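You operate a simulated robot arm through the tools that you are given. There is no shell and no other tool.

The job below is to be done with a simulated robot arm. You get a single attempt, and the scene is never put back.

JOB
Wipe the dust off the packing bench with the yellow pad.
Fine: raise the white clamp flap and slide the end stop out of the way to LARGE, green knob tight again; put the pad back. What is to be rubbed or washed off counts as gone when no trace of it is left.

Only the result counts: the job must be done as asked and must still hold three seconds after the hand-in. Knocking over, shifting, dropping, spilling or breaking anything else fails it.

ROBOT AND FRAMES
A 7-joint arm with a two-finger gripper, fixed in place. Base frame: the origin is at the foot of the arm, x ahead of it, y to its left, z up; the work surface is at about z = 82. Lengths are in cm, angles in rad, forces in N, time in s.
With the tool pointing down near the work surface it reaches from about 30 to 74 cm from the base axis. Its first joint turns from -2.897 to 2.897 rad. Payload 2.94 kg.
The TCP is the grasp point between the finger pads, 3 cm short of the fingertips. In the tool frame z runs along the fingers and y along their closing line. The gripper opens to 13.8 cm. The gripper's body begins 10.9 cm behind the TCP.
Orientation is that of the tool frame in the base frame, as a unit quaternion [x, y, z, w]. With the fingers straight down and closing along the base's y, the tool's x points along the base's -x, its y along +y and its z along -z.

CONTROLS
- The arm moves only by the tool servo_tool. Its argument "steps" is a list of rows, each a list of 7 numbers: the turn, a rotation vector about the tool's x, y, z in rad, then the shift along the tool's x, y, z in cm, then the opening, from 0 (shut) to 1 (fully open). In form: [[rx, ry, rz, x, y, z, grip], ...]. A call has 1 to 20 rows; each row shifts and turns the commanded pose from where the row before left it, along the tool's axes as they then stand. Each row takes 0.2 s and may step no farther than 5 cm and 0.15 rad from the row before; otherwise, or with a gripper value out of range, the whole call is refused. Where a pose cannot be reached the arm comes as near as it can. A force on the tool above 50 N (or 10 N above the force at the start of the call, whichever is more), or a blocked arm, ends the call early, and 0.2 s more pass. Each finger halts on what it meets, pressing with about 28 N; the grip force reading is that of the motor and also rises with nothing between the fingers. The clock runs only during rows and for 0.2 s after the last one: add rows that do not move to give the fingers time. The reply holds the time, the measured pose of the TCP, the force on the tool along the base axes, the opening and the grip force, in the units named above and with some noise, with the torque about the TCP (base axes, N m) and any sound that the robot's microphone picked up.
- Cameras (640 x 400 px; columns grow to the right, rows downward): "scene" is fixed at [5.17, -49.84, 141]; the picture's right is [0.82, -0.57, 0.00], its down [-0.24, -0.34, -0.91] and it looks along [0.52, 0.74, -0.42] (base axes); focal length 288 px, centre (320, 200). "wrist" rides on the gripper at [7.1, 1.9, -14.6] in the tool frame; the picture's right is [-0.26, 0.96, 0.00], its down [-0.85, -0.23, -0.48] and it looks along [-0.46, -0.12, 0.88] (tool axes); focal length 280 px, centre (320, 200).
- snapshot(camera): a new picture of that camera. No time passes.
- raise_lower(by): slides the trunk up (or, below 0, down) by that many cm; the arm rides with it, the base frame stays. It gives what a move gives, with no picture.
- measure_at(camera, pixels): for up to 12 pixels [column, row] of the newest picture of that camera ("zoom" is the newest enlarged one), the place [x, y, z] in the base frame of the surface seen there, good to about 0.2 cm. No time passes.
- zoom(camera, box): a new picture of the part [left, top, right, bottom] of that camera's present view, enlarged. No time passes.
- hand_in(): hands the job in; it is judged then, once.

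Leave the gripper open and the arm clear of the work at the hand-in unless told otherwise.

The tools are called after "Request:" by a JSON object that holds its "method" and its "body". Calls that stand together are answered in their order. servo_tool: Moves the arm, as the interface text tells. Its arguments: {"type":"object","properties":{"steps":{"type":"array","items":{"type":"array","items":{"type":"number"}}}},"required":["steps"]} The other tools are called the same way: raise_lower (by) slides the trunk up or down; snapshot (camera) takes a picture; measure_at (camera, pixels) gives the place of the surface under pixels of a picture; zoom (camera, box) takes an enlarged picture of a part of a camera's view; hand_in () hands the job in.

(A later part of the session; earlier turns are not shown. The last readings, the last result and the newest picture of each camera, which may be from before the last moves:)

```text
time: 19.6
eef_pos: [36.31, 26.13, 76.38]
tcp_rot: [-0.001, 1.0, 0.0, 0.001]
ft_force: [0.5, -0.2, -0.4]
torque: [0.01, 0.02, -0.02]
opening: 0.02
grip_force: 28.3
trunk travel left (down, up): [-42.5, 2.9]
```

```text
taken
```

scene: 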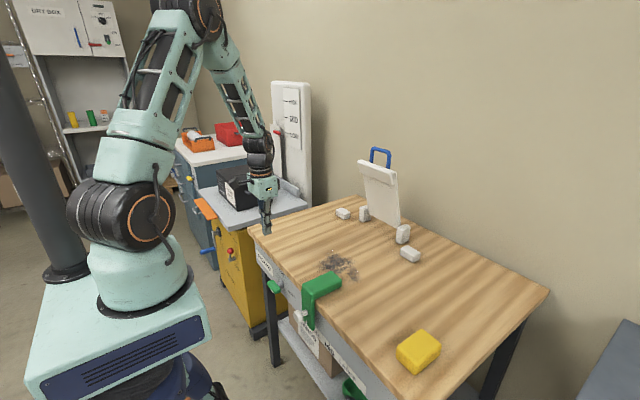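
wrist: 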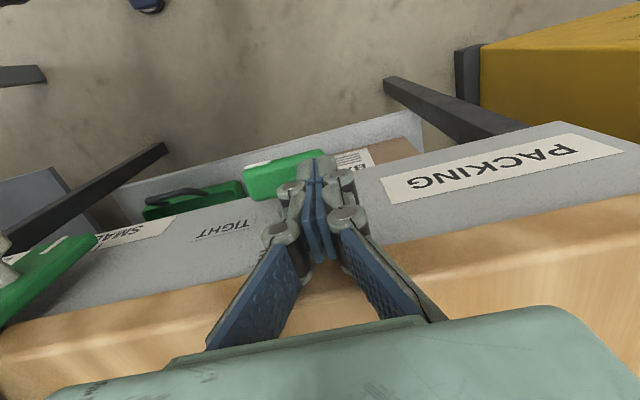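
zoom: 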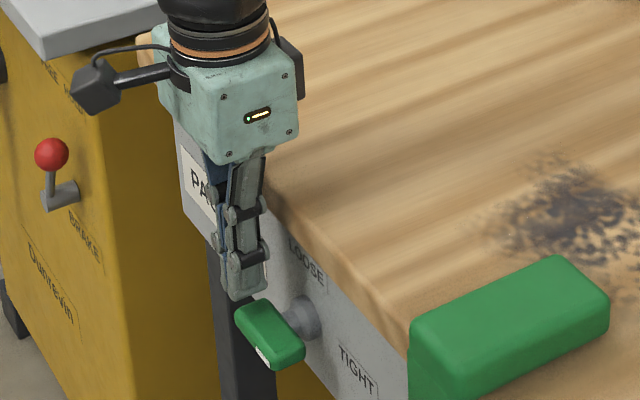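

The fingertips are right over the knob's +y end. I push down 4.2 cm in small steps to turn the knob toward LOOSE.

Request:
{"method": "servo_tool", "body": {"steps": [[0, 0, 0, 0, -0.1, 0.7, 0], [0, 0, 0, 0, 0, 0.7, 0], [0, 0, 0, 0, 0, 0.7, 0], [0, 0, 0, 0, 0, 0.7, 0], [0, 0, 0, 0, 0, 0.7, 0], [0, 0, 0, 0, 0, 0.7, 0], [0, 0, 0, 0, 0, 0, 0]]}}

Request:
{"method": "zoom", "body": {"camera": "scene", "box": [220, 220, 348, 300]}}

Request:
{"method": "snapshot", "body": {"camera": "wrist"}}

```text
time: 21.2
eef_pos: [36.36, 25.97, 72.36]
tcp_rot: [-0.001, 1.0, 0.0, 0.001]
ft_force: [0.1, -0.1, -0.3]
torque: [-0.03, -0.03, 0.02]
opening: 0.0
grip_force: 28.3
trunk travel left (down, up): [-42.5, 2.9]
```

```text
5.00 times, centred on (284, 260) of scene
```

zoom: 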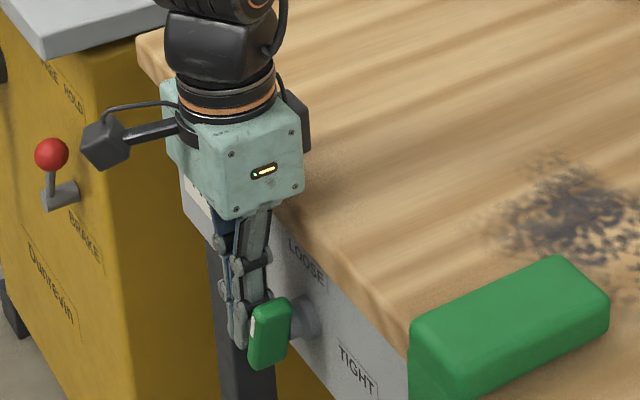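

```text
taken
```

wrist: 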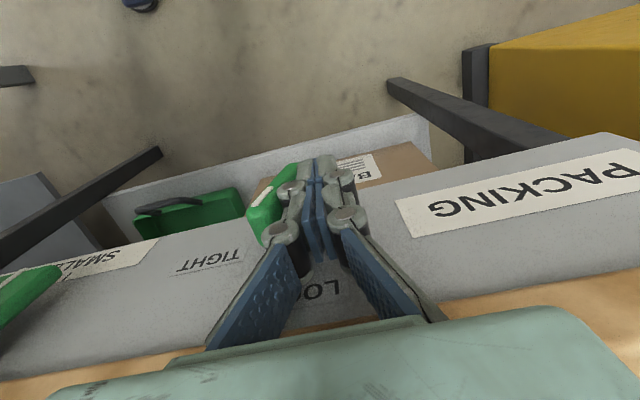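

The knob turned easily, mark nearly up. I finish the turn by sweeping −y by 0.9 cm in small steps.

Request:
{"method": "servo_tool", "body": {"steps": [[0, 0, 0, 0, -0.3, 0, 0], [0, 0, 0, 0, -0.3, 0, 0], [0, 0, 0, 0, -0.3, 0, 0], [0, 0, 0, 0, 0, 0, 0]]}}

Request:
{"method": "zoom", "body": {"camera": "scene", "box": [220, 220, 348, 300]}}

```text
time: 22.2
eef_pos: [36.3, 25.84, 72.3]
tcp_rot: [-0.003, 1.0, 0.005, 0.002]
ft_force: [-1.3, 37.4, 1.3]
torque: [0.25, 0.0, -0.05]
opening: 0.01
grip_force: 28.5
trunk travel left (down, up): [-42.5, 2.9]
```

```text
5.00 times, centred on (284, 260) of scene
```

zoom: 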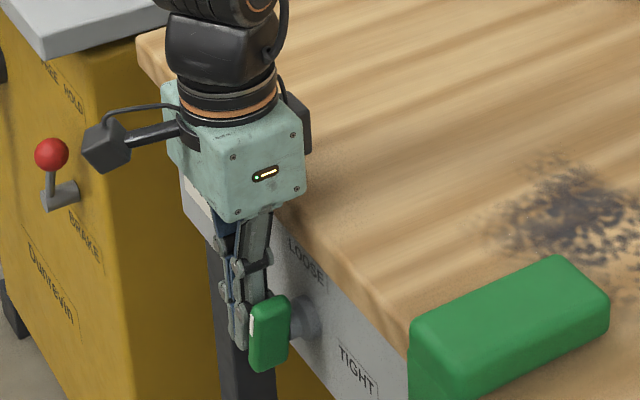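

It pushed back with 37 N at the stop: the knob is fully at LOOSE. I back off +2.5 cm in y and rise, then check.

Request:
{"method": "servo_tool", "body": {"steps": [[0, 0, 0, 0, 1.2, 0, 0], [0, 0, 0, 0, 2.0, 0, 0], [0, 0, 0, 0, 0, -4, 0], [0, 0, 0, 0, 0, -4, 0], [0, 0, 0, 0, 0, -4, 0], [0, 0, 0, 0, 0, -4, 0], [0, 0, 0, 0, 0, 0, 0]]}}

Request:
{"method": "zoom", "body": {"camera": "scene", "box": [240, 240, 368, 320]}}

Request:
{"method": "measure_at", "body": {"camera": "zoom", "pixels": [[160, 185], [170, 215], [180, 245], [160, 260], [155, 200]]}}

Request:
{"method": "snapshot", "body": {"camera": "wrist"}}

```text
time: 23.8
eef_pos: [36.37, 28.38, 88.26]
tcp_rot: [0.0, 1.0, 0.0, 0.001]
ft_force: [0.3, 0.9, 0.0]
torque: [0.0, -0.01, -0.01]
opening: 0.0
grip_force: 28.3
trunk travel left (down, up): [-42.5, 2.9]
```

```text
5.00 times, centred on (304, 280) of scene
```

zoom: 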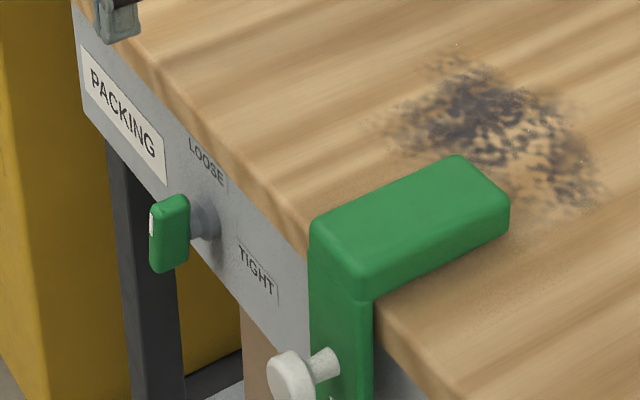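

```text
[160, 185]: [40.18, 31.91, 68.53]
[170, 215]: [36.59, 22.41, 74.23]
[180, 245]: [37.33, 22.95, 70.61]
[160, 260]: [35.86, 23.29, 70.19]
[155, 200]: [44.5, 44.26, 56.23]
```

```text
taken
```

wrist: 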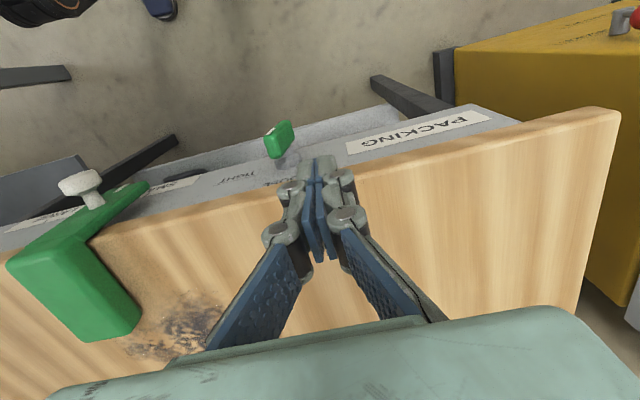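

The knob is vertical (LOOSE). Next I measure the stop and its white handle from the wrist view (handle near (80,185)).

Request:
{"method": "zoom", "body": {"camera": "wrist", "box": [0, 150, 192, 270]}}

Request:
{"method": "measure_at", "body": {"camera": "zoom", "pixels": [[265, 95], [205, 105], [320, 80], [310, 160], [290, 140], [330, 200], [440, 320], [500, 130], [240, 250], [275, 330], [300, 350], [60, 380]]}}

Request:
{"method": "snapshot", "body": {"camera": "scene"}}

Request:
{"method": "measure_at", "body": {"camera": "scene", "pixels": [[303, 287], [330, 272], [341, 280], [314, 296], [297, 314], [304, 312], [294, 315], [300, 318], [310, 320], [304, 330], [341, 285], [325, 296]]}}

```text
3.33 times, centred on (96, 210) of wrist
```

zoom: 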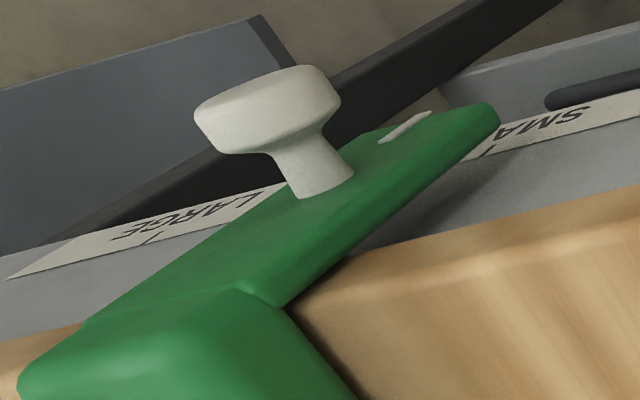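

```text
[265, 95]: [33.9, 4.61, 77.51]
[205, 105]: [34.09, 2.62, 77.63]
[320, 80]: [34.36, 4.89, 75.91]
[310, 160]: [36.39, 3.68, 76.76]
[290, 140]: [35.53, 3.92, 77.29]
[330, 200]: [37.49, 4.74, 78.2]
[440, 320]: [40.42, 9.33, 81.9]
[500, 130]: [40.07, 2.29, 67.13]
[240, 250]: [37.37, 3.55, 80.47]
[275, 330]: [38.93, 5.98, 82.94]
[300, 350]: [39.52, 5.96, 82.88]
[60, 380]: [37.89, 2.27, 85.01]
```

```text
taken
```

scene: 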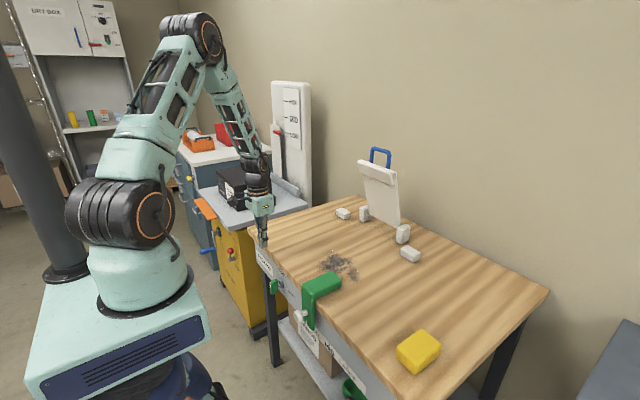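

```text
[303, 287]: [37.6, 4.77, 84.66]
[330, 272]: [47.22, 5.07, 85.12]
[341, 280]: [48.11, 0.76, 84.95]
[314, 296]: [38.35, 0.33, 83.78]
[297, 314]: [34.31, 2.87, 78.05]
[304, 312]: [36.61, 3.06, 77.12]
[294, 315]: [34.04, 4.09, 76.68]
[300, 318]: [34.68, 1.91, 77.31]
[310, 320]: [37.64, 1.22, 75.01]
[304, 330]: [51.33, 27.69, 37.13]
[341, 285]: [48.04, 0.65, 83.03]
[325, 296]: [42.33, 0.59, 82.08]
```

The stop spans y 0.3–6.0, its handle is centred near (34.5, 3.3, 77.3). I look at the white pointer line on the stop's lower front and the SMALL tick.

Request:
{"method": "zoom", "body": {"camera": "scene", "box": [288, 300, 352, 340]}}

Request:
{"method": "measure_at", "body": {"camera": "zoom", "pixels": [[180, 200], [185, 225], [190, 250], [195, 270], [240, 270], [420, 430], [140, 150], [90, 150], [60, 160]]}}

```text
10.00 times, centred on (320, 320) of scene
```

zoom: 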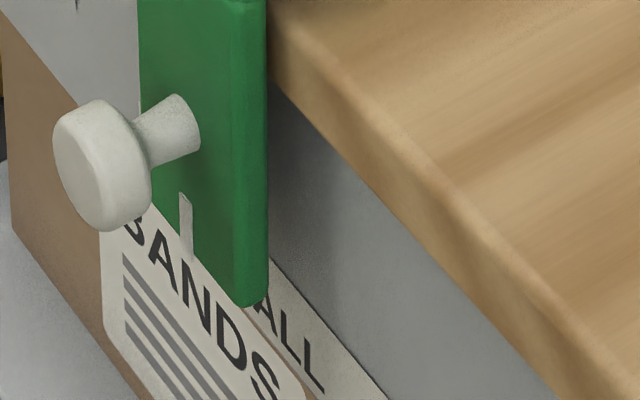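

```text
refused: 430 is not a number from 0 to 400
```

Request:
{"method": "measure_at", "body": {"camera": "zoom", "pixels": [[184, 205], [186, 225], [188, 245], [190, 255], [240, 290], [255, 200], [172, 180], [140, 150], [90, 150], [60, 160]]}}

```text
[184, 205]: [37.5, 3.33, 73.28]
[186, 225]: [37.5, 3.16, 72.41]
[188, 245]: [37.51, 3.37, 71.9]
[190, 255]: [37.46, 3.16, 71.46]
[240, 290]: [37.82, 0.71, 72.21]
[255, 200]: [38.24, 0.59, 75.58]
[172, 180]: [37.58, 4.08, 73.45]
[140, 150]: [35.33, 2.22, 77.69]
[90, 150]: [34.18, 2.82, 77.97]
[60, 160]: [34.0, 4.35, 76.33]
```

The pointer is at y≈3.25; ticks give SMALL≈3.0, MID≈−4.8, LARGE≈−12.6, so the stop must move about −15.8 cm. I move over the white handle at (34.7, 3.3), opening the fingers to ~6 cm, staying at z≈92.

Request:
{"method": "servo_tool", "body": {"steps": [[0, 0, 0, 0, 0, -4, 0], [0, 0, 0, 0.278, -4.18, 0, 0], [0, 0, 0, 0.278, -4.18, 0, 0], [0, 0, 0, 0.278, -4.18, 0, 0.2], [0, 0, 0, 0.278, -4.18, 0, 0.45], [0, 0, 0, 0.278, -4.18, 0, 0.45], [0, 0, 0, 0.278, -4.18, 0, 0.45], [0, 0, 0, 0, 0, 0, 0.45]]}}

Request:
{"method": "snapshot", "body": {"camera": "wrist"}}

Request:
{"method": "snapshot", "body": {"camera": "scene"}}

```text
time: 25.6
eef_pos: [34.77, 3.12, 92.41]
tcp_rot: [-0.001, 1.0, 0.001, 0.0]
ft_force: [-0.1, -0.5, 0.0]
torque: [0.02, -0.02, 0.01]
opening: 6.2
grip_force: 0.0
trunk travel left (down, up): [-42.5, 2.9]
```

```text
taken
```

wrist: 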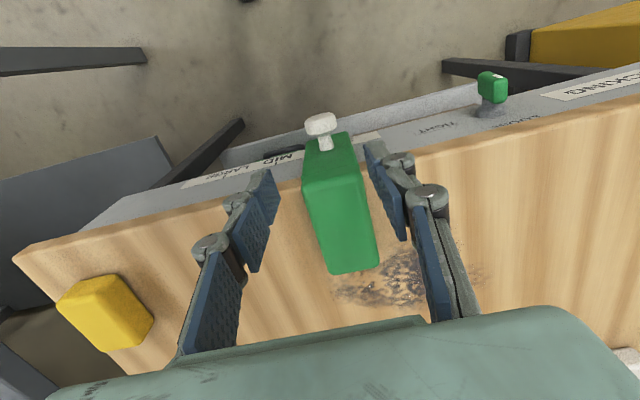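

```text
taken
```

scene: 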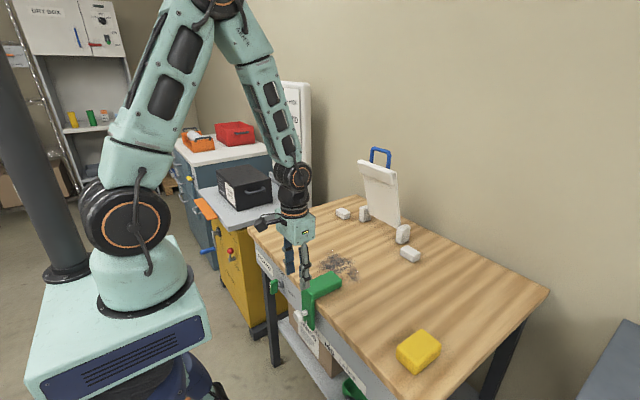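

Fingers straddle the stop's handle line. I measure the handle once more in this view before descending.

Request:
{"method": "measure_at", "body": {"camera": "wrist", "pixels": [[320, 118], [312, 122], [330, 120], [320, 128], [325, 140], [308, 150], [357, 145], [380, 262], [330, 270], [318, 132]]}}

```text
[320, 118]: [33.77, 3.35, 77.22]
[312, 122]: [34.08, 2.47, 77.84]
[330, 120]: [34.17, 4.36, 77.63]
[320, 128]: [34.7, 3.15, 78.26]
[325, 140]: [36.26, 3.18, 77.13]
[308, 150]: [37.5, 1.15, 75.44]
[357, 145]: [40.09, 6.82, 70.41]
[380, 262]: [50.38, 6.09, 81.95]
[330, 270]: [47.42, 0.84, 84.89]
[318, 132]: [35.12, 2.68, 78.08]
```

The handle head is centred at (34.4, 3.25, 77). I descend 15 cm so that the pads straddle it.

Request:
{"method": "servo_tool", "body": {"steps": [[0, 0, 0, 0, 0.03, 3.8, 0.45], [0, 0, 0, 0, 0.03, 3.8, 0.45], [0, 0, 0, 0, 0.03, 3.8, 0.45], [0, 0, 0, 0, 0.03, 3.6, 0.45], [0, 0, 0, 0, 0, 0, 0.45]]}}

Request:
{"method": "snapshot", "body": {"camera": "wrist"}}

Request:
{"method": "zoom", "body": {"camera": "scene", "box": [240, 240, 400, 340]}}

```text
time: 26.8
eef_pos: [34.69, 3.31, 77.26]
tcp_rot: [-0.002, 1.0, 0.0, 0.001]
ft_force: [-0.2, 0.3, 0.5]
torque: [0.01, 0.02, 0.0]
opening: 6.22
grip_force: 0.0
trunk travel left (down, up): [-42.5, 2.9]
```

```text
taken
```

wrist: 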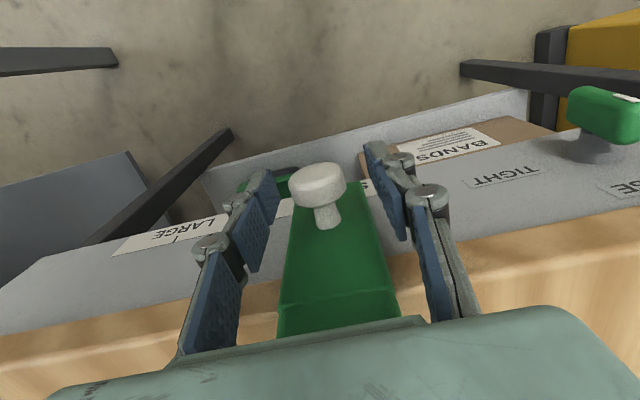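

```text
4.00 times, centred on (320, 290) of scene
```

zoom: 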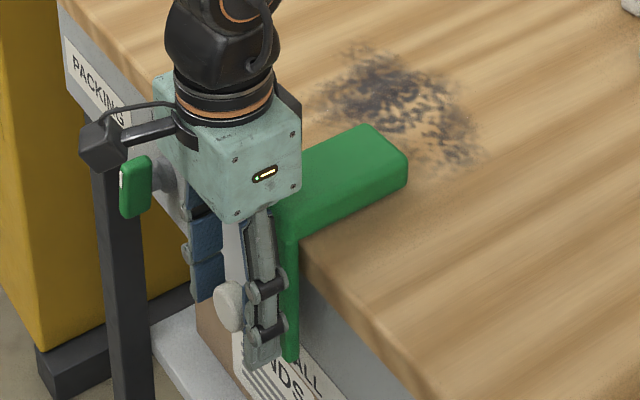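

The handle sits between the pads. I close the fingers on it.

Request:
{"method": "servo_tool", "body": {"steps": [[0, 0, 0, 0, 0, 0, 0.3], [0, 0, 0, 0, 0, 0, 0.1], [0, 0, 0, 0, 0, 0, 0], [0, 0, 0, 0, 0, 0, 0], [0, 0, 0, 0, 0, 0, 0]]}}

Request:
{"method": "snapshot", "body": {"camera": "wrist"}}

```text
time: 28.0
eef_pos: [34.71, 3.15, 77.37]
tcp_rot: [0.0, 1.0, 0.0, 0.0]
ft_force: [0.5, -12.1, -4.8]
torque: [-0.13, -0.07, -0.06]
opening: 3.21
grip_force: 45.3
trunk travel left (down, up): [-42.5, 2.9]
```

```text
taken
```

wrist: 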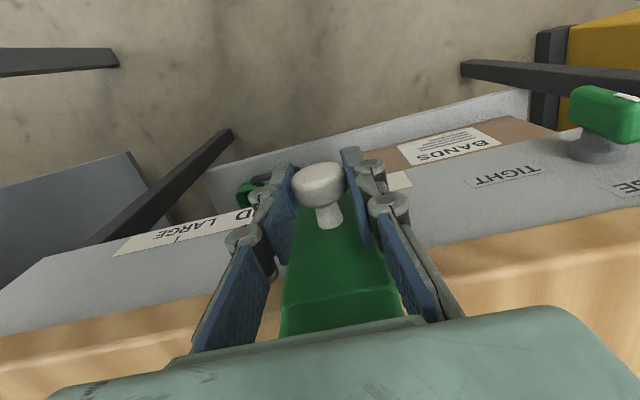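

The handle is gripped (opening 3.2 cm). I test the slide with a small −1 cm move.

Request:
{"method": "servo_tool", "body": {"steps": [[0, 0, 0, 0, -0.5, 0, 0], [0, 0, 0, 0, -0.5, 0, 0], [0, 0, 0, 0, 0, 0, 0]]}}

Request:
{"method": "zoom", "body": {"camera": "scene", "box": [260, 260, 388, 340]}}

```text
time: 28.8
eef_pos: [34.82, 2.46, 77.31]
tcp_rot: [-0.002, 1.0, 0.001, 0.001]
ft_force: [-1.2, 1.8, 11.4]
torque: [0.06, 0.66, 0.37]
opening: 3.2
grip_force: 45.0
trunk travel left (down, up): [-42.5, 2.9]
```

```text
5.00 times, centred on (324, 300) of scene
```

zoom: 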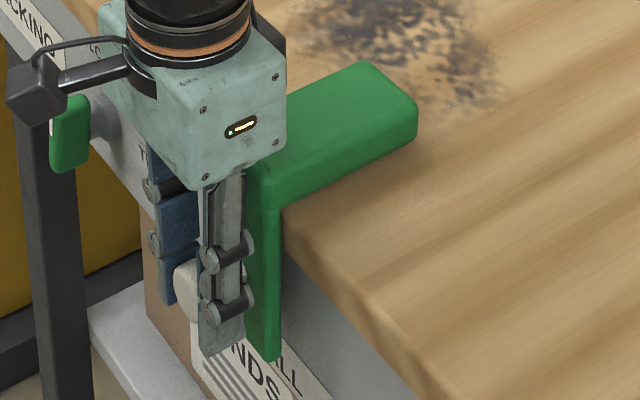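

It slides (y now 2.46). I continue −13.5 cm in 1.5 cm steps.

Request:
{"method": "servo_tool", "body": {"steps": [[0, 0, 0, 0, -1.5, 0, 0], [0, 0, 0, 0, -1.5, 0, 0], [0, 0, 0, 0, -1.5, 0, 0], [0, 0, 0, 0, -1.5, 0, 0], [0, 0, 0, 0, -1.5, 0, 0], [0, 0, 0, 0, -1.5, 0, 0], [0, 0, 0, 0, -1.5, 0, 0], [0, 0, 0, 0, -1.5, 0, 0], [0, 0, 0, 0, -1.5, 0, 0], [0, 0, 0, 0, 0, 0, 0]]}}

Request:
{"method": "zoom", "body": {"camera": "scene", "box": [290, 300, 418, 380]}}

Request:
{"method": "snapshot", "body": {"camera": "wrist"}}

```text
time: 31.0
eef_pos: [34.8, -11.23, 77.36]
tcp_rot: [0.0, 1.0, 0.0, 0.0]
ft_force: [-10.0, -1.5, 16.5]
torque: [-0.2, 0.78, -0.05]
opening: 3.21
grip_force: 44.7
trunk travel left (down, up): [-42.5, 2.9]
```

```text
5.00 times, centred on (354, 340) of scene
```

zoom: 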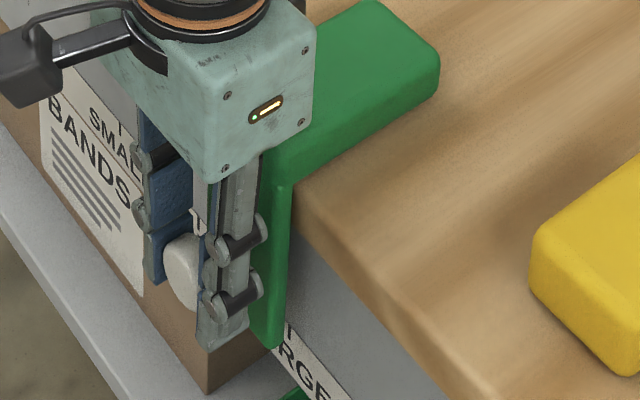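

```text
taken
```

wrist: 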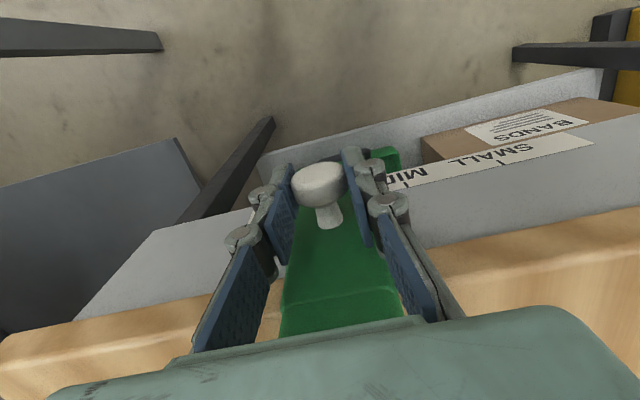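

TCP is at y −11.2. The SMALL tick is visible now at (119,130) in the enlarged view; I measure it to get the exact spacing.

Request:
{"method": "zoom", "body": {"camera": "scene", "box": [298, 310, 362, 350]}}

Request:
{"method": "snapshot", "body": {"camera": "scene"}}

```text
10.00 times, centred on (330, 330) of scene
```

zoom: 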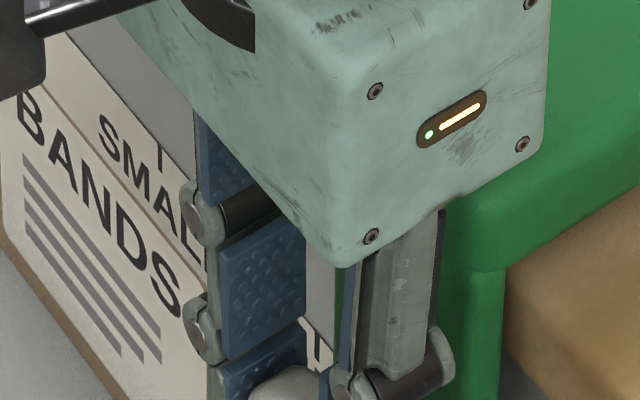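

```text
taken
```

scene: 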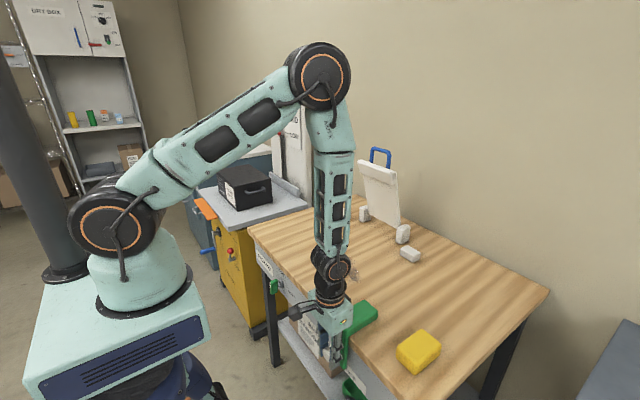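

Request:
{"method": "measure_at", "body": {"camera": "zoom", "pixels": [[160, 150], [160, 160], [160, 170], [316, 350], [316, 340]]}}

Request:
{"method": "measure_at", "body": {"camera": "wrist", "pixels": [[500, 160], [497, 158], [397, 183]]}}

```text
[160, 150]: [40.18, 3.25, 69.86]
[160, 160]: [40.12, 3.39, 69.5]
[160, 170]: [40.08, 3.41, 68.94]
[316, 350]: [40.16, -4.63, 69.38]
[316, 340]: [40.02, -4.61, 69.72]
```

```text
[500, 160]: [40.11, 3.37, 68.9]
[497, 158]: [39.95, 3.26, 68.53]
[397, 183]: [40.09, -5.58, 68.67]
```

SMALL is at y 3.35 and MID at −4.65, so LARGE is at about −12.65 (8 cm spacing). I move −1.5 cm more.

Request:
{"method": "servo_tool", "body": {"steps": [[0, 0, 0, 0, -0.75, 0, 0], [0, 0, 0, 0, -0.75, 0, 0], [0, 0, 0, 0, 0, 0, 0], [0, 0, 0, 0, 0, 0, 0]]}}

Request:
{"method": "zoom", "body": {"camera": "scene", "box": [310, 320, 406, 380]}}

Request:
{"method": "snapshot", "body": {"camera": "wrist"}}

```text
time: 32.0
eef_pos: [34.77, -12.75, 77.33]
tcp_rot: [-0.001, 1.0, 0.001, 0.002]
ft_force: [-10.1, -0.2, 24.8]
torque: [-0.01, 0.05, 0.07]
opening: 3.21
grip_force: 44.5
trunk travel left (down, up): [-42.5, 2.9]
```

```text
6.67 times, centred on (358, 350) of scene
```

zoom: 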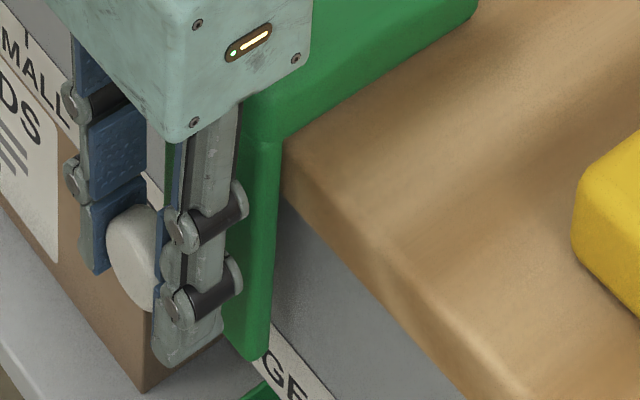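

```text
taken
```

wrist: 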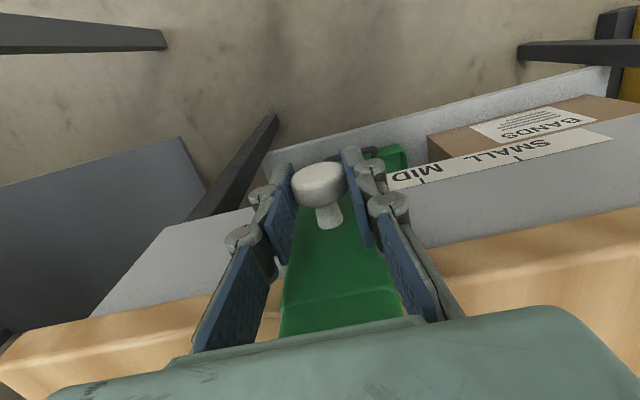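

I open the fingers and rise to see whether the pointer is on LARGE.

Request:
{"method": "servo_tool", "body": {"steps": [[0, 0, 0, 0, 0, 0, 0.3], [0, 0, 0, 0, 0, 0, 0.45], [0, 0, 0, 0, 0, 0, 0.45], [0, 0, 0, 0, 0, -3, 0.45], [0, 0, 0, 0, 0, -4, 0.45], [0, 0, 0, 0, 0, -4, 0.45], [0, 0, 0, 0, 0, -4, 0.45], [0, 0, 0, 0, 5, 0, 0.45], [0, 0, 0, 0, 5, 0, 0.2], [0, 0, 0, 0, 5, 0, 0], [0, 0, 0, 0, 0, 0, 0]]}}

Request:
{"method": "zoom", "body": {"camera": "scene", "box": [310, 330, 390, 380]}}

Request:
{"method": "snapshot", "body": {"camera": "wrist"}}

```text
time: 34.4
eef_pos: [35.09, 2.56, 92.34]
tcp_rot: [0.0, 1.0, 0.0, 0.002]
ft_force: [0.1, 1.2, 0.4]
torque: [0.0, 0.0, 0.01]
opening: 0.0
grip_force: 27.7
trunk travel left (down, up): [-42.5, 2.9]
```

```text
8.00 times, centred on (350, 355) of scene
```

zoom: 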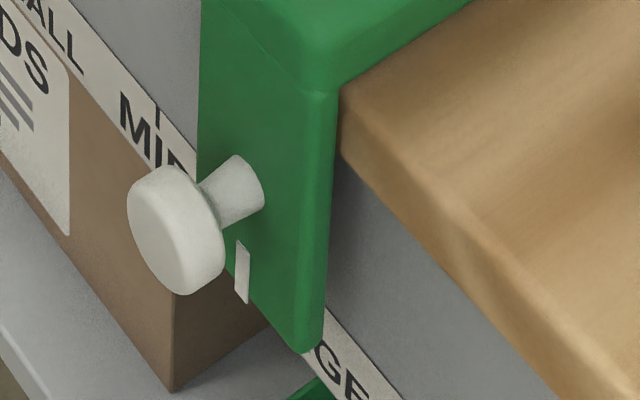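

```text
taken
```

wrist: 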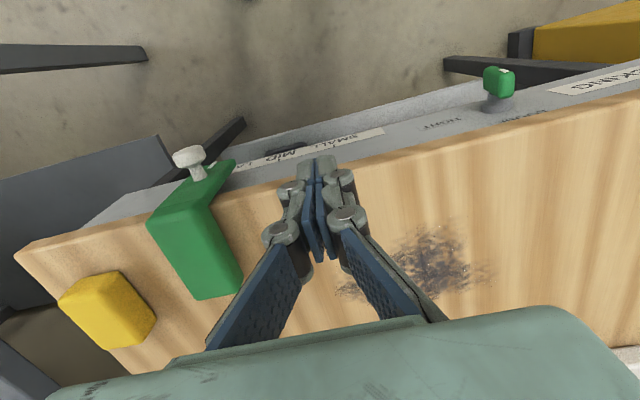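

Request:
{"method": "measure_at", "body": {"camera": "zoom", "pixels": [[240, 250], [242, 265], [243, 280], [245, 295], [158, 112], [158, 120], [236, 262], [248, 262]]}}

Request:
{"method": "zoom", "body": {"camera": "wrist", "box": [140, 120, 300, 220]}}

```text
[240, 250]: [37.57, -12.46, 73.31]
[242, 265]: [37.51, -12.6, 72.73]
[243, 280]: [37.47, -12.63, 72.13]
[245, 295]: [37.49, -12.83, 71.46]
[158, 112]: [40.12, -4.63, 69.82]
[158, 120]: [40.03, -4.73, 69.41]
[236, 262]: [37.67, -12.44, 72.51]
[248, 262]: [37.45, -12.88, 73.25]
```

```text
4.00 times, centred on (220, 170) of wrist
```

zoom: 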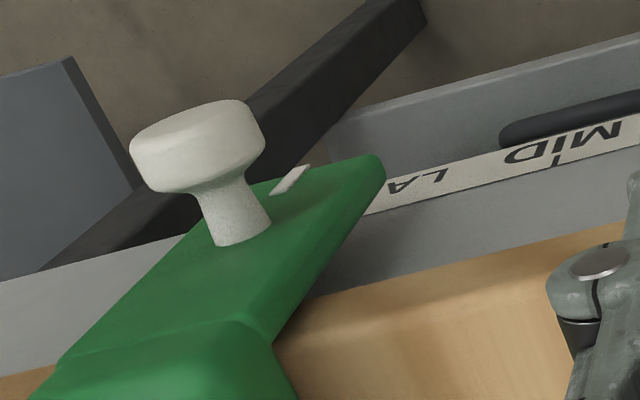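

The pointer reads y≈−12.63, right on LARGE. Next: tighten the knob. I move back to the +y side of the knob, fingers shut, and descend to fingertip height ≈72.6 beside its upper half.

Request:
{"method": "servo_tool", "body": {"steps": [[0, 0, 0, -0.217, 4.31, 0, 0], [0, 0, 0, -0.217, 4.31, 0, 0], [0, 0, 0, -0.217, 4.31, 0, 0], [0, 0, 0, -0.217, 4.31, 0, 0], [0, 0, 0, -0.217, 4.31, 0, 0], [0, 0, 0, -0.217, 4.31, 0, 0], [0, 0, 0, 0, 0, 4.18, 0], [0, 0, 0, 0, 0, 4.18, 0], [0, 0, 0, 0, 0, 4.18, 0], [0, 0, 0, 0, 0, 4.18, 0], [0, 0, 0, 0, 0, 0, 0]]}}

Request:
{"method": "zoom", "body": {"camera": "scene", "box": [220, 220, 348, 300]}}

```text
time: 36.8
eef_pos: [36.23, 28.34, 75.21]
tcp_rot: [-0.001, 1.0, 0.0, 0.002]
ft_force: [-0.4, 0.2, 0.4]
torque: [0.0, 0.02, -0.02]
opening: 0.0
grip_force: 28.2
trunk travel left (down, up): [-42.5, 2.9]
```

```text
5.00 times, centred on (284, 260) of scene
```

zoom: 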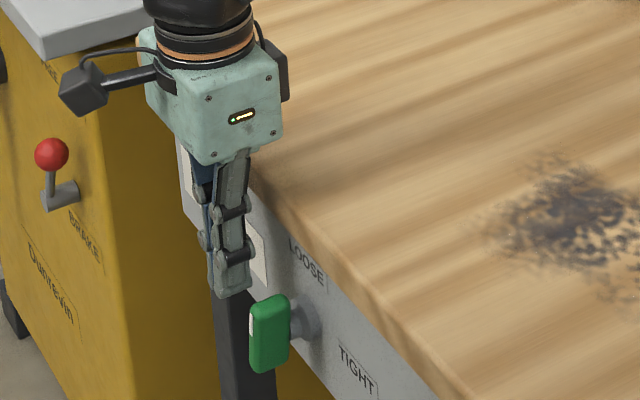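

Tip is at z≈72.2 beside the knob's top half. I sweep −y 6.4 cm in small steps, 0.4 cm higher, to swing the mark to the right.

Request:
{"method": "servo_tool", "body": {"steps": [[0, 0, 0, 0, -0.64, -0.4, 0], [0, 0, 0, 0, -0.64, 0, 0], [0, 0, 0, 0, -0.64, 0, 0], [0, 0, 0, 0, -0.64, 0, 0], [0, 0, 0, 0, -0.64, 0, 0], [0, 0, 0, 0, -0.64, 0, 0], [0, 0, 0, 0, -0.64, 0, 0], [0, 0, 0, 0, -0.64, 0, 0], [0, 0, 0, 0, -0.64, 0, 0], [0, 0, 0, 0, -0.64, 0, 0], [0, 0, 0, 0, 0, 0, 0]]}}

Request:
{"method": "zoom", "body": {"camera": "scene", "box": [220, 220, 348, 300]}}

```text
time: 39.2
eef_pos: [36.03, 21.76, 75.98]
tcp_rot: [-0.001, 1.0, -0.001, 0.001]
ft_force: [-0.2, -0.2, 0.8]
torque: [0.0, 0.0, 0.0]
opening: 0.0
grip_force: 27.9
trunk travel left (down, up): [-42.5, 2.9]
```

```text
5.00 times, centred on (284, 260) of scene
```

zoom: 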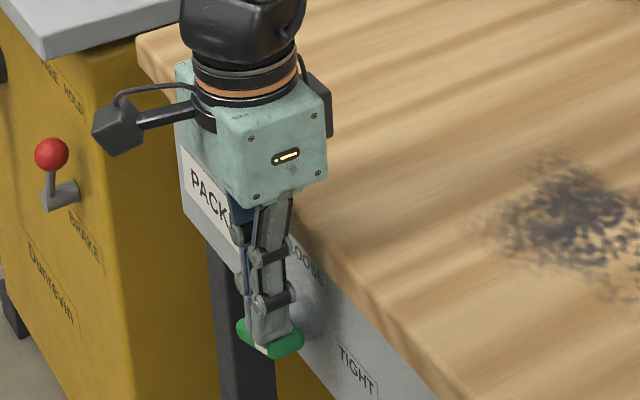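

The knob is nearly level with the mark to the right. I press down on its −y end in 0.3 cm steps until it meets the stop.

Request:
{"method": "servo_tool", "body": {"steps": [[0, 0, 0, 0, -0.4, 0, 0], [0, 0, 0, 0, 0, 0.3, 0], [0, 0, 0, 0, 0, 0.3, 0], [0, 0, 0, 0, 0, 0.3, 0], [0, 0, 0, 0, 0, 0.3, 0], [0, 0, 0, 0, 0, 0, 0]]}}

Request:
{"method": "zoom", "body": {"camera": "scene", "box": [220, 220, 348, 300]}}

```text
time: 40.6
eef_pos: [36.02, 21.34, 74.98]
tcp_rot: [-0.001, 1.0, 0.001, 0.001]
ft_force: [-1.7, -2.1, 18.8]
torque: [-0.05, 0.1, -0.02]
opening: 0.6
grip_force: 28.2
trunk travel left (down, up): [-42.5, 2.9]
```

```text
5.00 times, centred on (284, 260) of scene
```

zoom: 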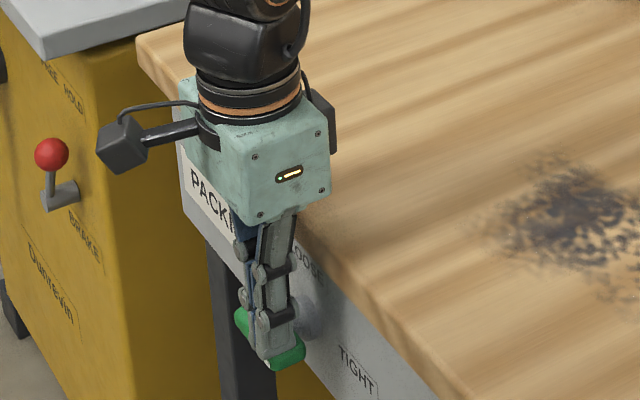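

It meets the stop with 19 N. One more small press, then I rise and check the knob and the stop.

Request:
{"method": "servo_tool", "body": {"steps": [[0, 0, 0, 0, 0, 0.3, 0], [0, 0, 0, 0, 0, 0, 0], [0, 0, 0, 0, 0, -1.5, 0], [0, 0, 0, 0, 0, -4, 0], [0, 0, 0, 0, 0, -4, 0], [0, 0, 0, 0, 0, -4, 0], [0, 0, 0, 0, 0, -4, 0], [0, 0, 0, 0, 0, -4, 0], [0, 0, 0, 0, 0, 0, 0]]}}

Request:
{"method": "zoom", "body": {"camera": "scene", "box": [240, 240, 400, 340]}}

Request:
{"method": "measure_at", "body": {"camera": "zoom", "pixels": [[125, 165], [110, 175], [150, 200], [155, 210], [130, 185]]}}

Request:
{"method": "snapshot", "body": {"camera": "scene"}}

Request:
{"method": "snapshot", "body": {"camera": "wrist"}}

```text
time: 41.1
eef_pos: [36.03, 21.42, 74.9]
tcp_rot: [-0.001, 1.0, 0.002, 0.003]
ft_force: [-7.6, -4.7, 34.8]
torque: [-0.07, 0.24, 0.05]
opening: 0.6
grip_force: 28.1
trunk travel left (down, up): [-42.5, 2.9]
stopped in row 2: the force on the tool passed its limit at 52 N (the readings are from after the stop); the commanded pose is now the measured one
```

```text
4.00 times, centred on (320, 290) of scene
```

zoom: 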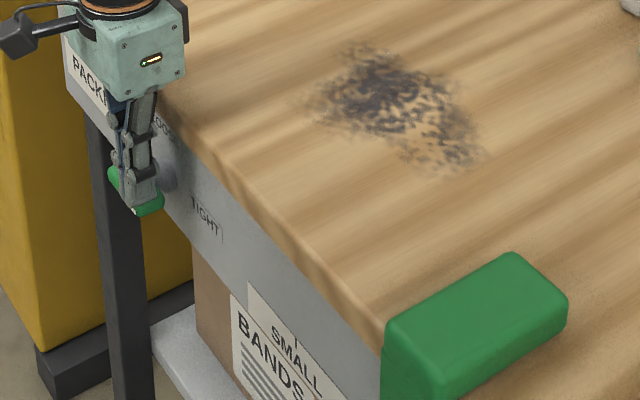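

```text
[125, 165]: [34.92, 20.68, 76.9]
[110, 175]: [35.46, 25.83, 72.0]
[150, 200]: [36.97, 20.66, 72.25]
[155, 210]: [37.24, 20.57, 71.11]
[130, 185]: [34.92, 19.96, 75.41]
```

```text
taken
```

scene: 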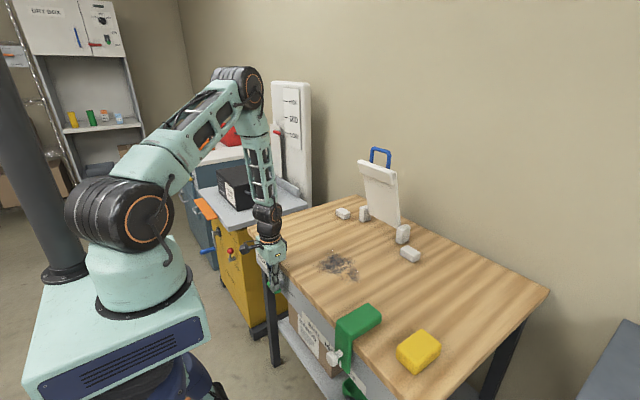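

```text
taken
```

wrist: 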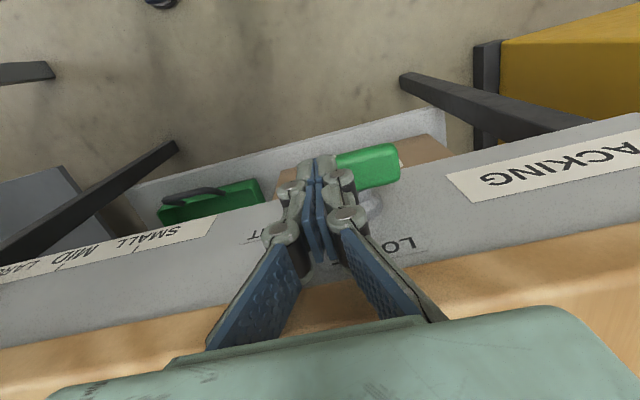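

The knob is hard against its TIGHT stop (52 N limit reached). I rise clear.

Request:
{"method": "servo_tool", "body": {"steps": [[0, 0, 0, 0, 0, -0.5, 0], [0, 0, 0, 0, 0, -2, 0], [0, 0, 0, 0, 0, -4, 0], [0, 0, 0, 0, 0, -4, 0], [0, 0, 0, 0, 0, -4, 0], [0, 0, 0, 0, 0, -4, 0], [0, 0, 0, 0, 0, -4, 0], [0, 0, 0, 0, 0, 0, 0]]}}

Request:
{"method": "zoom", "body": {"camera": "scene", "box": [250, 250, 330, 300]}}

Request:
{"method": "measure_at", "body": {"camera": "zoom", "pixels": [[150, 265], [200, 310], [170, 330], [215, 290], [180, 290], [230, 330]]}}

Request:
{"method": "snapshot", "body": {"camera": "wrist"}}

```text
time: 42.9
eef_pos: [36.06, 21.48, 97.09]
tcp_rot: [-0.001, 1.0, 0.001, 0.002]
ft_force: [0.2, -0.4, -0.4]
torque: [0.0, 0.0, -0.02]
opening: 0.0
grip_force: 28.2
trunk travel left (down, up): [-42.5, 2.9]
```

```text
8.00 times, centred on (290, 275) of scene
```

zoom: 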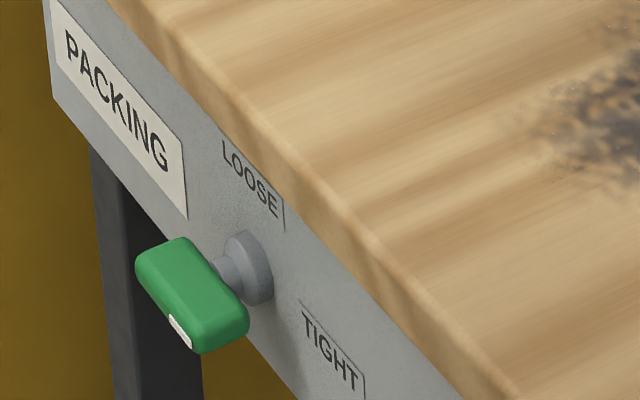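

```text
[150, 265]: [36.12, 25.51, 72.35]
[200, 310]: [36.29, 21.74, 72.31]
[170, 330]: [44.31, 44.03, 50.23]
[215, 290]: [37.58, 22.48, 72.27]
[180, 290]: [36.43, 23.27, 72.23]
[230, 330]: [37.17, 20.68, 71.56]
```

```text
taken
```

wrist: 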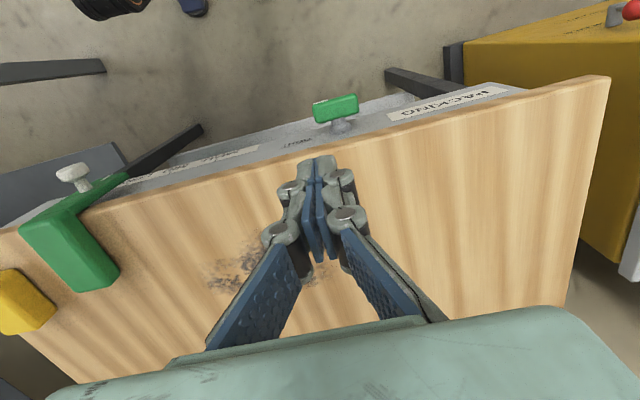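

The knob is level at TIGHT as at the start. Next: go above the pad near (44, −24, 100), opening the gripper on the way, to measure it.

Request:
{"method": "servo_tool", "body": {"steps": [[0, 0, 0, -0.8, -4.55, -0.3, 0], [0, 0, 0, -0.8, -4.55, -0.3, 0], [0, 0, 0, -0.8, -4.55, -0.3, 0], [0, 0, 0, -0.8, -4.55, -0.3, 0], [0, 0, 0, -0.8, -4.55, -0.3, 0.3], [0, 0, 0, -0.8, -4.55, -0.3, 0.6], [0, 0, 0, -0.8, -4.55, -0.3, 1], [0, 0, 0, -0.8, -4.55, -0.3, 1], [0, 0, 0, -0.8, -4.55, -0.3, 1], [0, 0, 0, -0.8, -4.55, -0.3, 1], [0, 0, 0, 0, 0, 0, 1]]}}

Request:
{"method": "snapshot", "body": {"camera": "wrist"}}

Request:
{"method": "snapshot", "body": {"camera": "scene"}}

```text
time: 45.3
eef_pos: [44.15, -24.16, 100.04]
tcp_rot: [-0.001, 1.0, 0.001, 0.002]
ft_force: [-0.4, -0.3, -0.2]
torque: [0.03, 0.01, 0.02]
opening: 13.81
grip_force: 0.2
trunk travel left (down, up): [-42.5, 2.9]
```

```text
taken
```

wrist: 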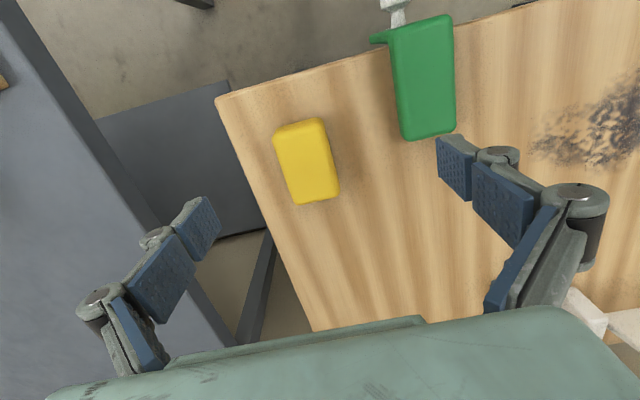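

```text
taken
```

scene: 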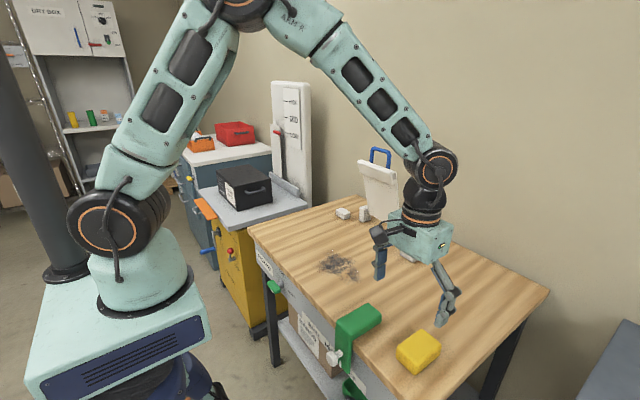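

The pad is at (305,160) in the wrist view. I measure its edges.

Request:
{"method": "zoom", "body": {"camera": "wrist", "box": [240, 100, 400, 200]}}

Request:
{"method": "measure_at", "body": {"camera": "wrist", "pixels": [[278, 135], [318, 123], [332, 190], [300, 198], [305, 160], [276, 128], [322, 120], [337, 193], [297, 202], [330, 140], [290, 180], [315, 195]]}}

Request:
{"method": "measure_at", "body": {"camera": "scene", "pixels": [[396, 353], [407, 343], [422, 331], [440, 345], [430, 358], [416, 373], [398, 365], [439, 354]]}}

```text
4.00 times, centred on (320, 150) of wrist
```

zoom: 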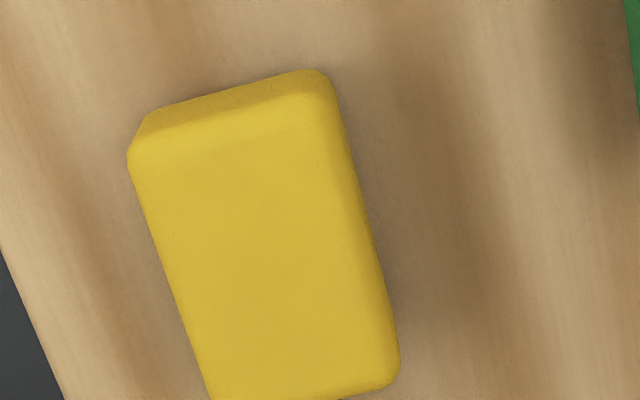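

```text
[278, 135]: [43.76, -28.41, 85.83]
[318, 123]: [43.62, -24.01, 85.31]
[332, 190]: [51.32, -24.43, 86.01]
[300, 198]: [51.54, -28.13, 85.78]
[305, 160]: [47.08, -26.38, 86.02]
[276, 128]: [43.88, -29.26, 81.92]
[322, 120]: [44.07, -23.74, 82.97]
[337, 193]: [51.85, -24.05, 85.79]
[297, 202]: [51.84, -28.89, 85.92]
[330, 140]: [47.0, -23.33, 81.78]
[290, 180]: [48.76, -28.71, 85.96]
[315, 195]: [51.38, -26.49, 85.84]
```

```text
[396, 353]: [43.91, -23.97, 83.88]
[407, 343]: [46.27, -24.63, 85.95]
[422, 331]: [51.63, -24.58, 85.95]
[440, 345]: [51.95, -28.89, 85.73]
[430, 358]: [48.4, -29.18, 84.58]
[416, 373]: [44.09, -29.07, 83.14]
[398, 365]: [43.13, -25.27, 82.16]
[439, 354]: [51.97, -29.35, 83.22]
```

The pad is axis-aligned: x 43.4–52.0, y −29.2 to −23.8, z 82–86; centre (47.8, −26.5). Before picking it up I map the dust extents in an enlarged scene view.

Request:
{"method": "zoom", "body": {"camera": "scene", "box": [304, 240, 384, 290]}}

Request:
{"method": "measure_at", "body": {"camera": "zoom", "pixels": [[100, 130], [130, 80], [190, 60], [250, 90], [330, 110], [400, 180], [460, 230], [440, 300], [360, 330], [260, 300], [180, 230], [110, 180]]}}

Request:
{"method": "zoom", "body": {"camera": "wrist", "box": [480, 40, 640, 190]}}

```text
8.00 times, centred on (344, 265) of scene
```

zoom: 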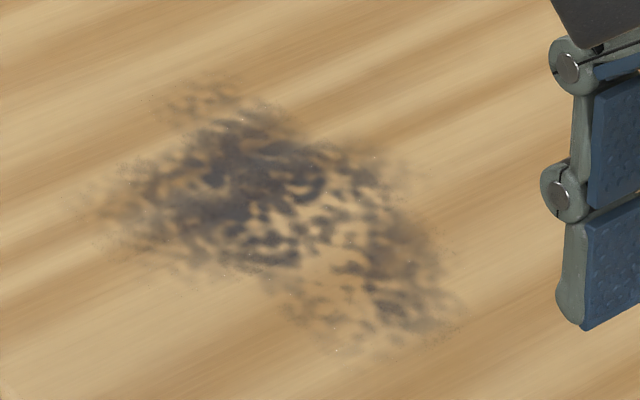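

```text
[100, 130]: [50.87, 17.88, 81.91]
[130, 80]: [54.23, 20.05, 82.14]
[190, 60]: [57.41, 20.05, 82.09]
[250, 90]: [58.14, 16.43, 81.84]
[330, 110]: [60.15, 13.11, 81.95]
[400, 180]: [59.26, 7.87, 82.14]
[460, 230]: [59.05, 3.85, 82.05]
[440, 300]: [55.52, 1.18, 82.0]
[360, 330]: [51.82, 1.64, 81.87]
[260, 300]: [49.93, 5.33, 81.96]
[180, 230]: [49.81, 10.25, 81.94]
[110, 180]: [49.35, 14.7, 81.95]
```

```text
2.67 times, centred on (560, 115) of wrist
```

zoom: 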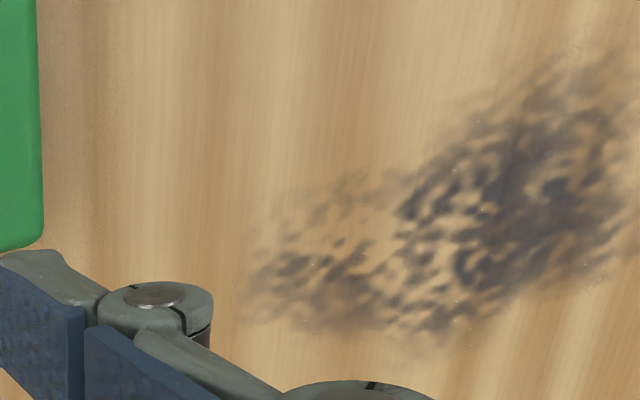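

Dust spans about x 48–61, y 0–20. Next: centre over the pad at (47.8, −26.5) and descend to TCP z≈86.2 with ~9 cm opening.

Request:
{"method": "servo_tool", "body": {"steps": [[0, 0, 0, -3.6, -2.34, 0, 0.68], [0, 0, 0, 0, 0, 3.46, 0.68], [0, 0, 0, 0, 0, 3.46, 0.68], [0, 0, 0, 0, 0, 3.46, 0.68], [0, 0, 0, 0, 0, 3.2, 0.68], [0, 0, 0, 0, 0, 0, 0.68]]}}

Request:
{"method": "snapshot", "body": {"camera": "wrist"}}

Request:
{"method": "zoom", "body": {"camera": "scene", "box": [340, 280, 500, 380]}}

```text
time: 46.7
eef_pos: [47.77, -26.38, 86.43]
tcp_rot: [-0.001, 1.0, 0.0, 0.001]
ft_force: [0.5, -0.2, 0.2]
torque: [0.01, -0.01, 0.04]
opening: 9.39
grip_force: 0.2
trunk travel left (down, up): [-42.5, 2.9]
```

```text
taken
```

wrist: 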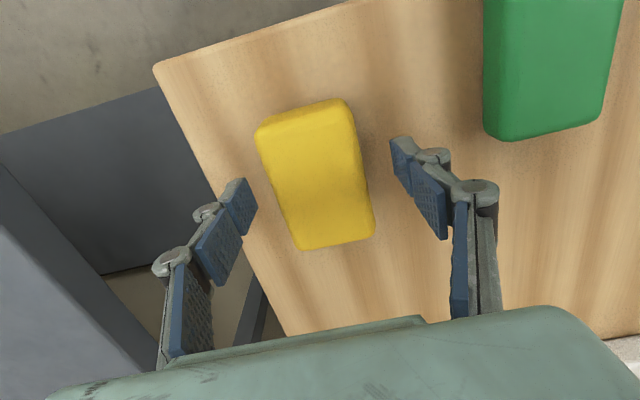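

```text
4.00 times, centred on (420, 330) of scene
```

zoom: 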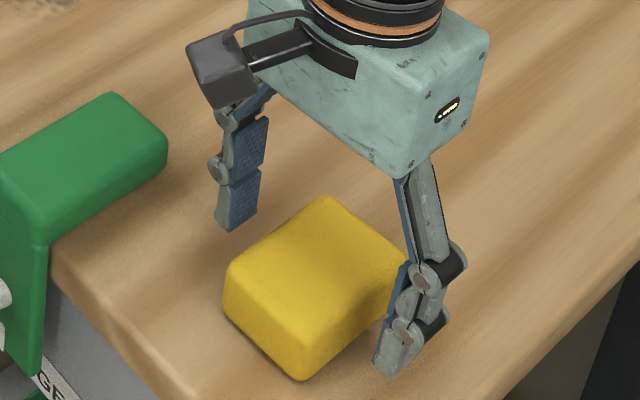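

The pad is centred between the fingers, tips ~1.4 cm above the bench. I lower 0.3 cm and close.

Request:
{"method": "servo_tool", "body": {"steps": [[0, 0, 0, 0, -0.1, 0.3, 0.68], [0, 0, 0, 0, 0, 0, 0.5], [0, 0, 0, 0, 0, 0, 0.4], [0, 0, 0, 0, 0, 0, 0.3], [0, 0, 0, 0, 0, 0, 0.2], [0, 0, 0, 0, 0, 0, 0.2], [0, 0, 0, 0, 0, 0, 0.2]]}}

Request:
{"method": "snapshot", "body": {"camera": "wrist"}}

```text
time: 48.3
eef_pos: [47.75, -26.6, 86.13]
tcp_rot: [-0.001, 1.0, 0.001, 0.002]
ft_force: [1.0, -0.1, 0.6]
torque: [-0.03, -0.03, -0.01]
opening: 5.7
grip_force: 28.3
trunk travel left (down, up): [-42.5, 2.9]
```

```text
taken
```

wrist: 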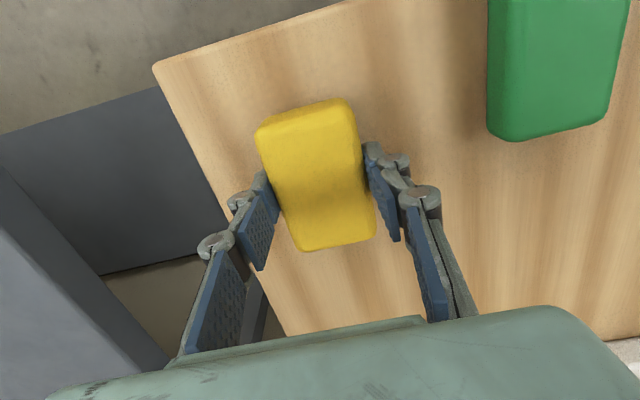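

The pad is gripped (opening 5.7 cm). I lift it 8 cm and carry it over the stop to (49, −3).

Request:
{"method": "servo_tool", "body": {"steps": [[0, 0, 0, 0, 0, -2, 0.1], [0, 0, 0, 0, 0, -3, 0.1], [0, 0, 0, 0, 0, -3, 0.1], [0, 0, 0, -0.2, 3.93, 0, 0.1], [0, 0, 0, -0.2, 3.93, 0, 0.1], [0, 0, 0, -0.2, 3.93, 0, 0.1], [0, 0, 0, -0.2, 3.93, 0, 0.1], [0, 0, 0, -0.2, 3.93, 0, 0.1], [0, 0, 0, -0.2, 3.93, 0, 0.1], [0, 0, 0, 0, 0, 0, 0.1]]}}

Request:
{"method": "snapshot", "body": {"camera": "scene"}}

Request:
{"method": "snapshot", "body": {"camera": "wrist"}}

```text
time: 50.5
eef_pos: [48.75, -3.0, 94.09]
tcp_rot: [0.0, 1.0, 0.001, 0.002]
ft_force: [0.2, 0.0, 0.4]
torque: [0.01, -0.02, 0.02]
opening: 1.38
grip_force: 0.0
trunk travel left (down, up): [-42.5, 2.9]
```

```text
taken
```

scene: 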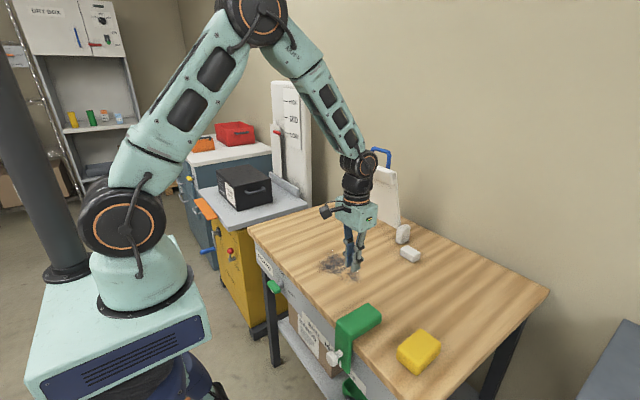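

```text
taken
```

wrist: 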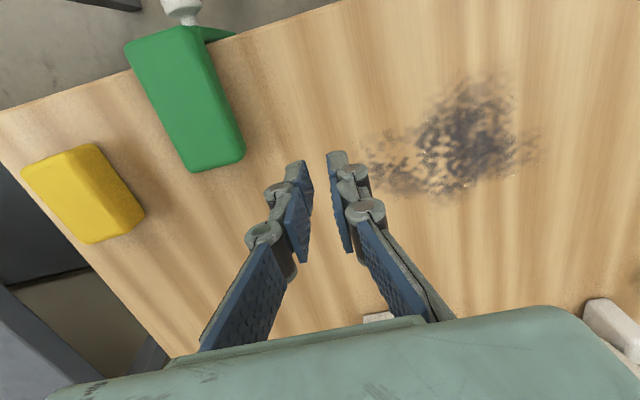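

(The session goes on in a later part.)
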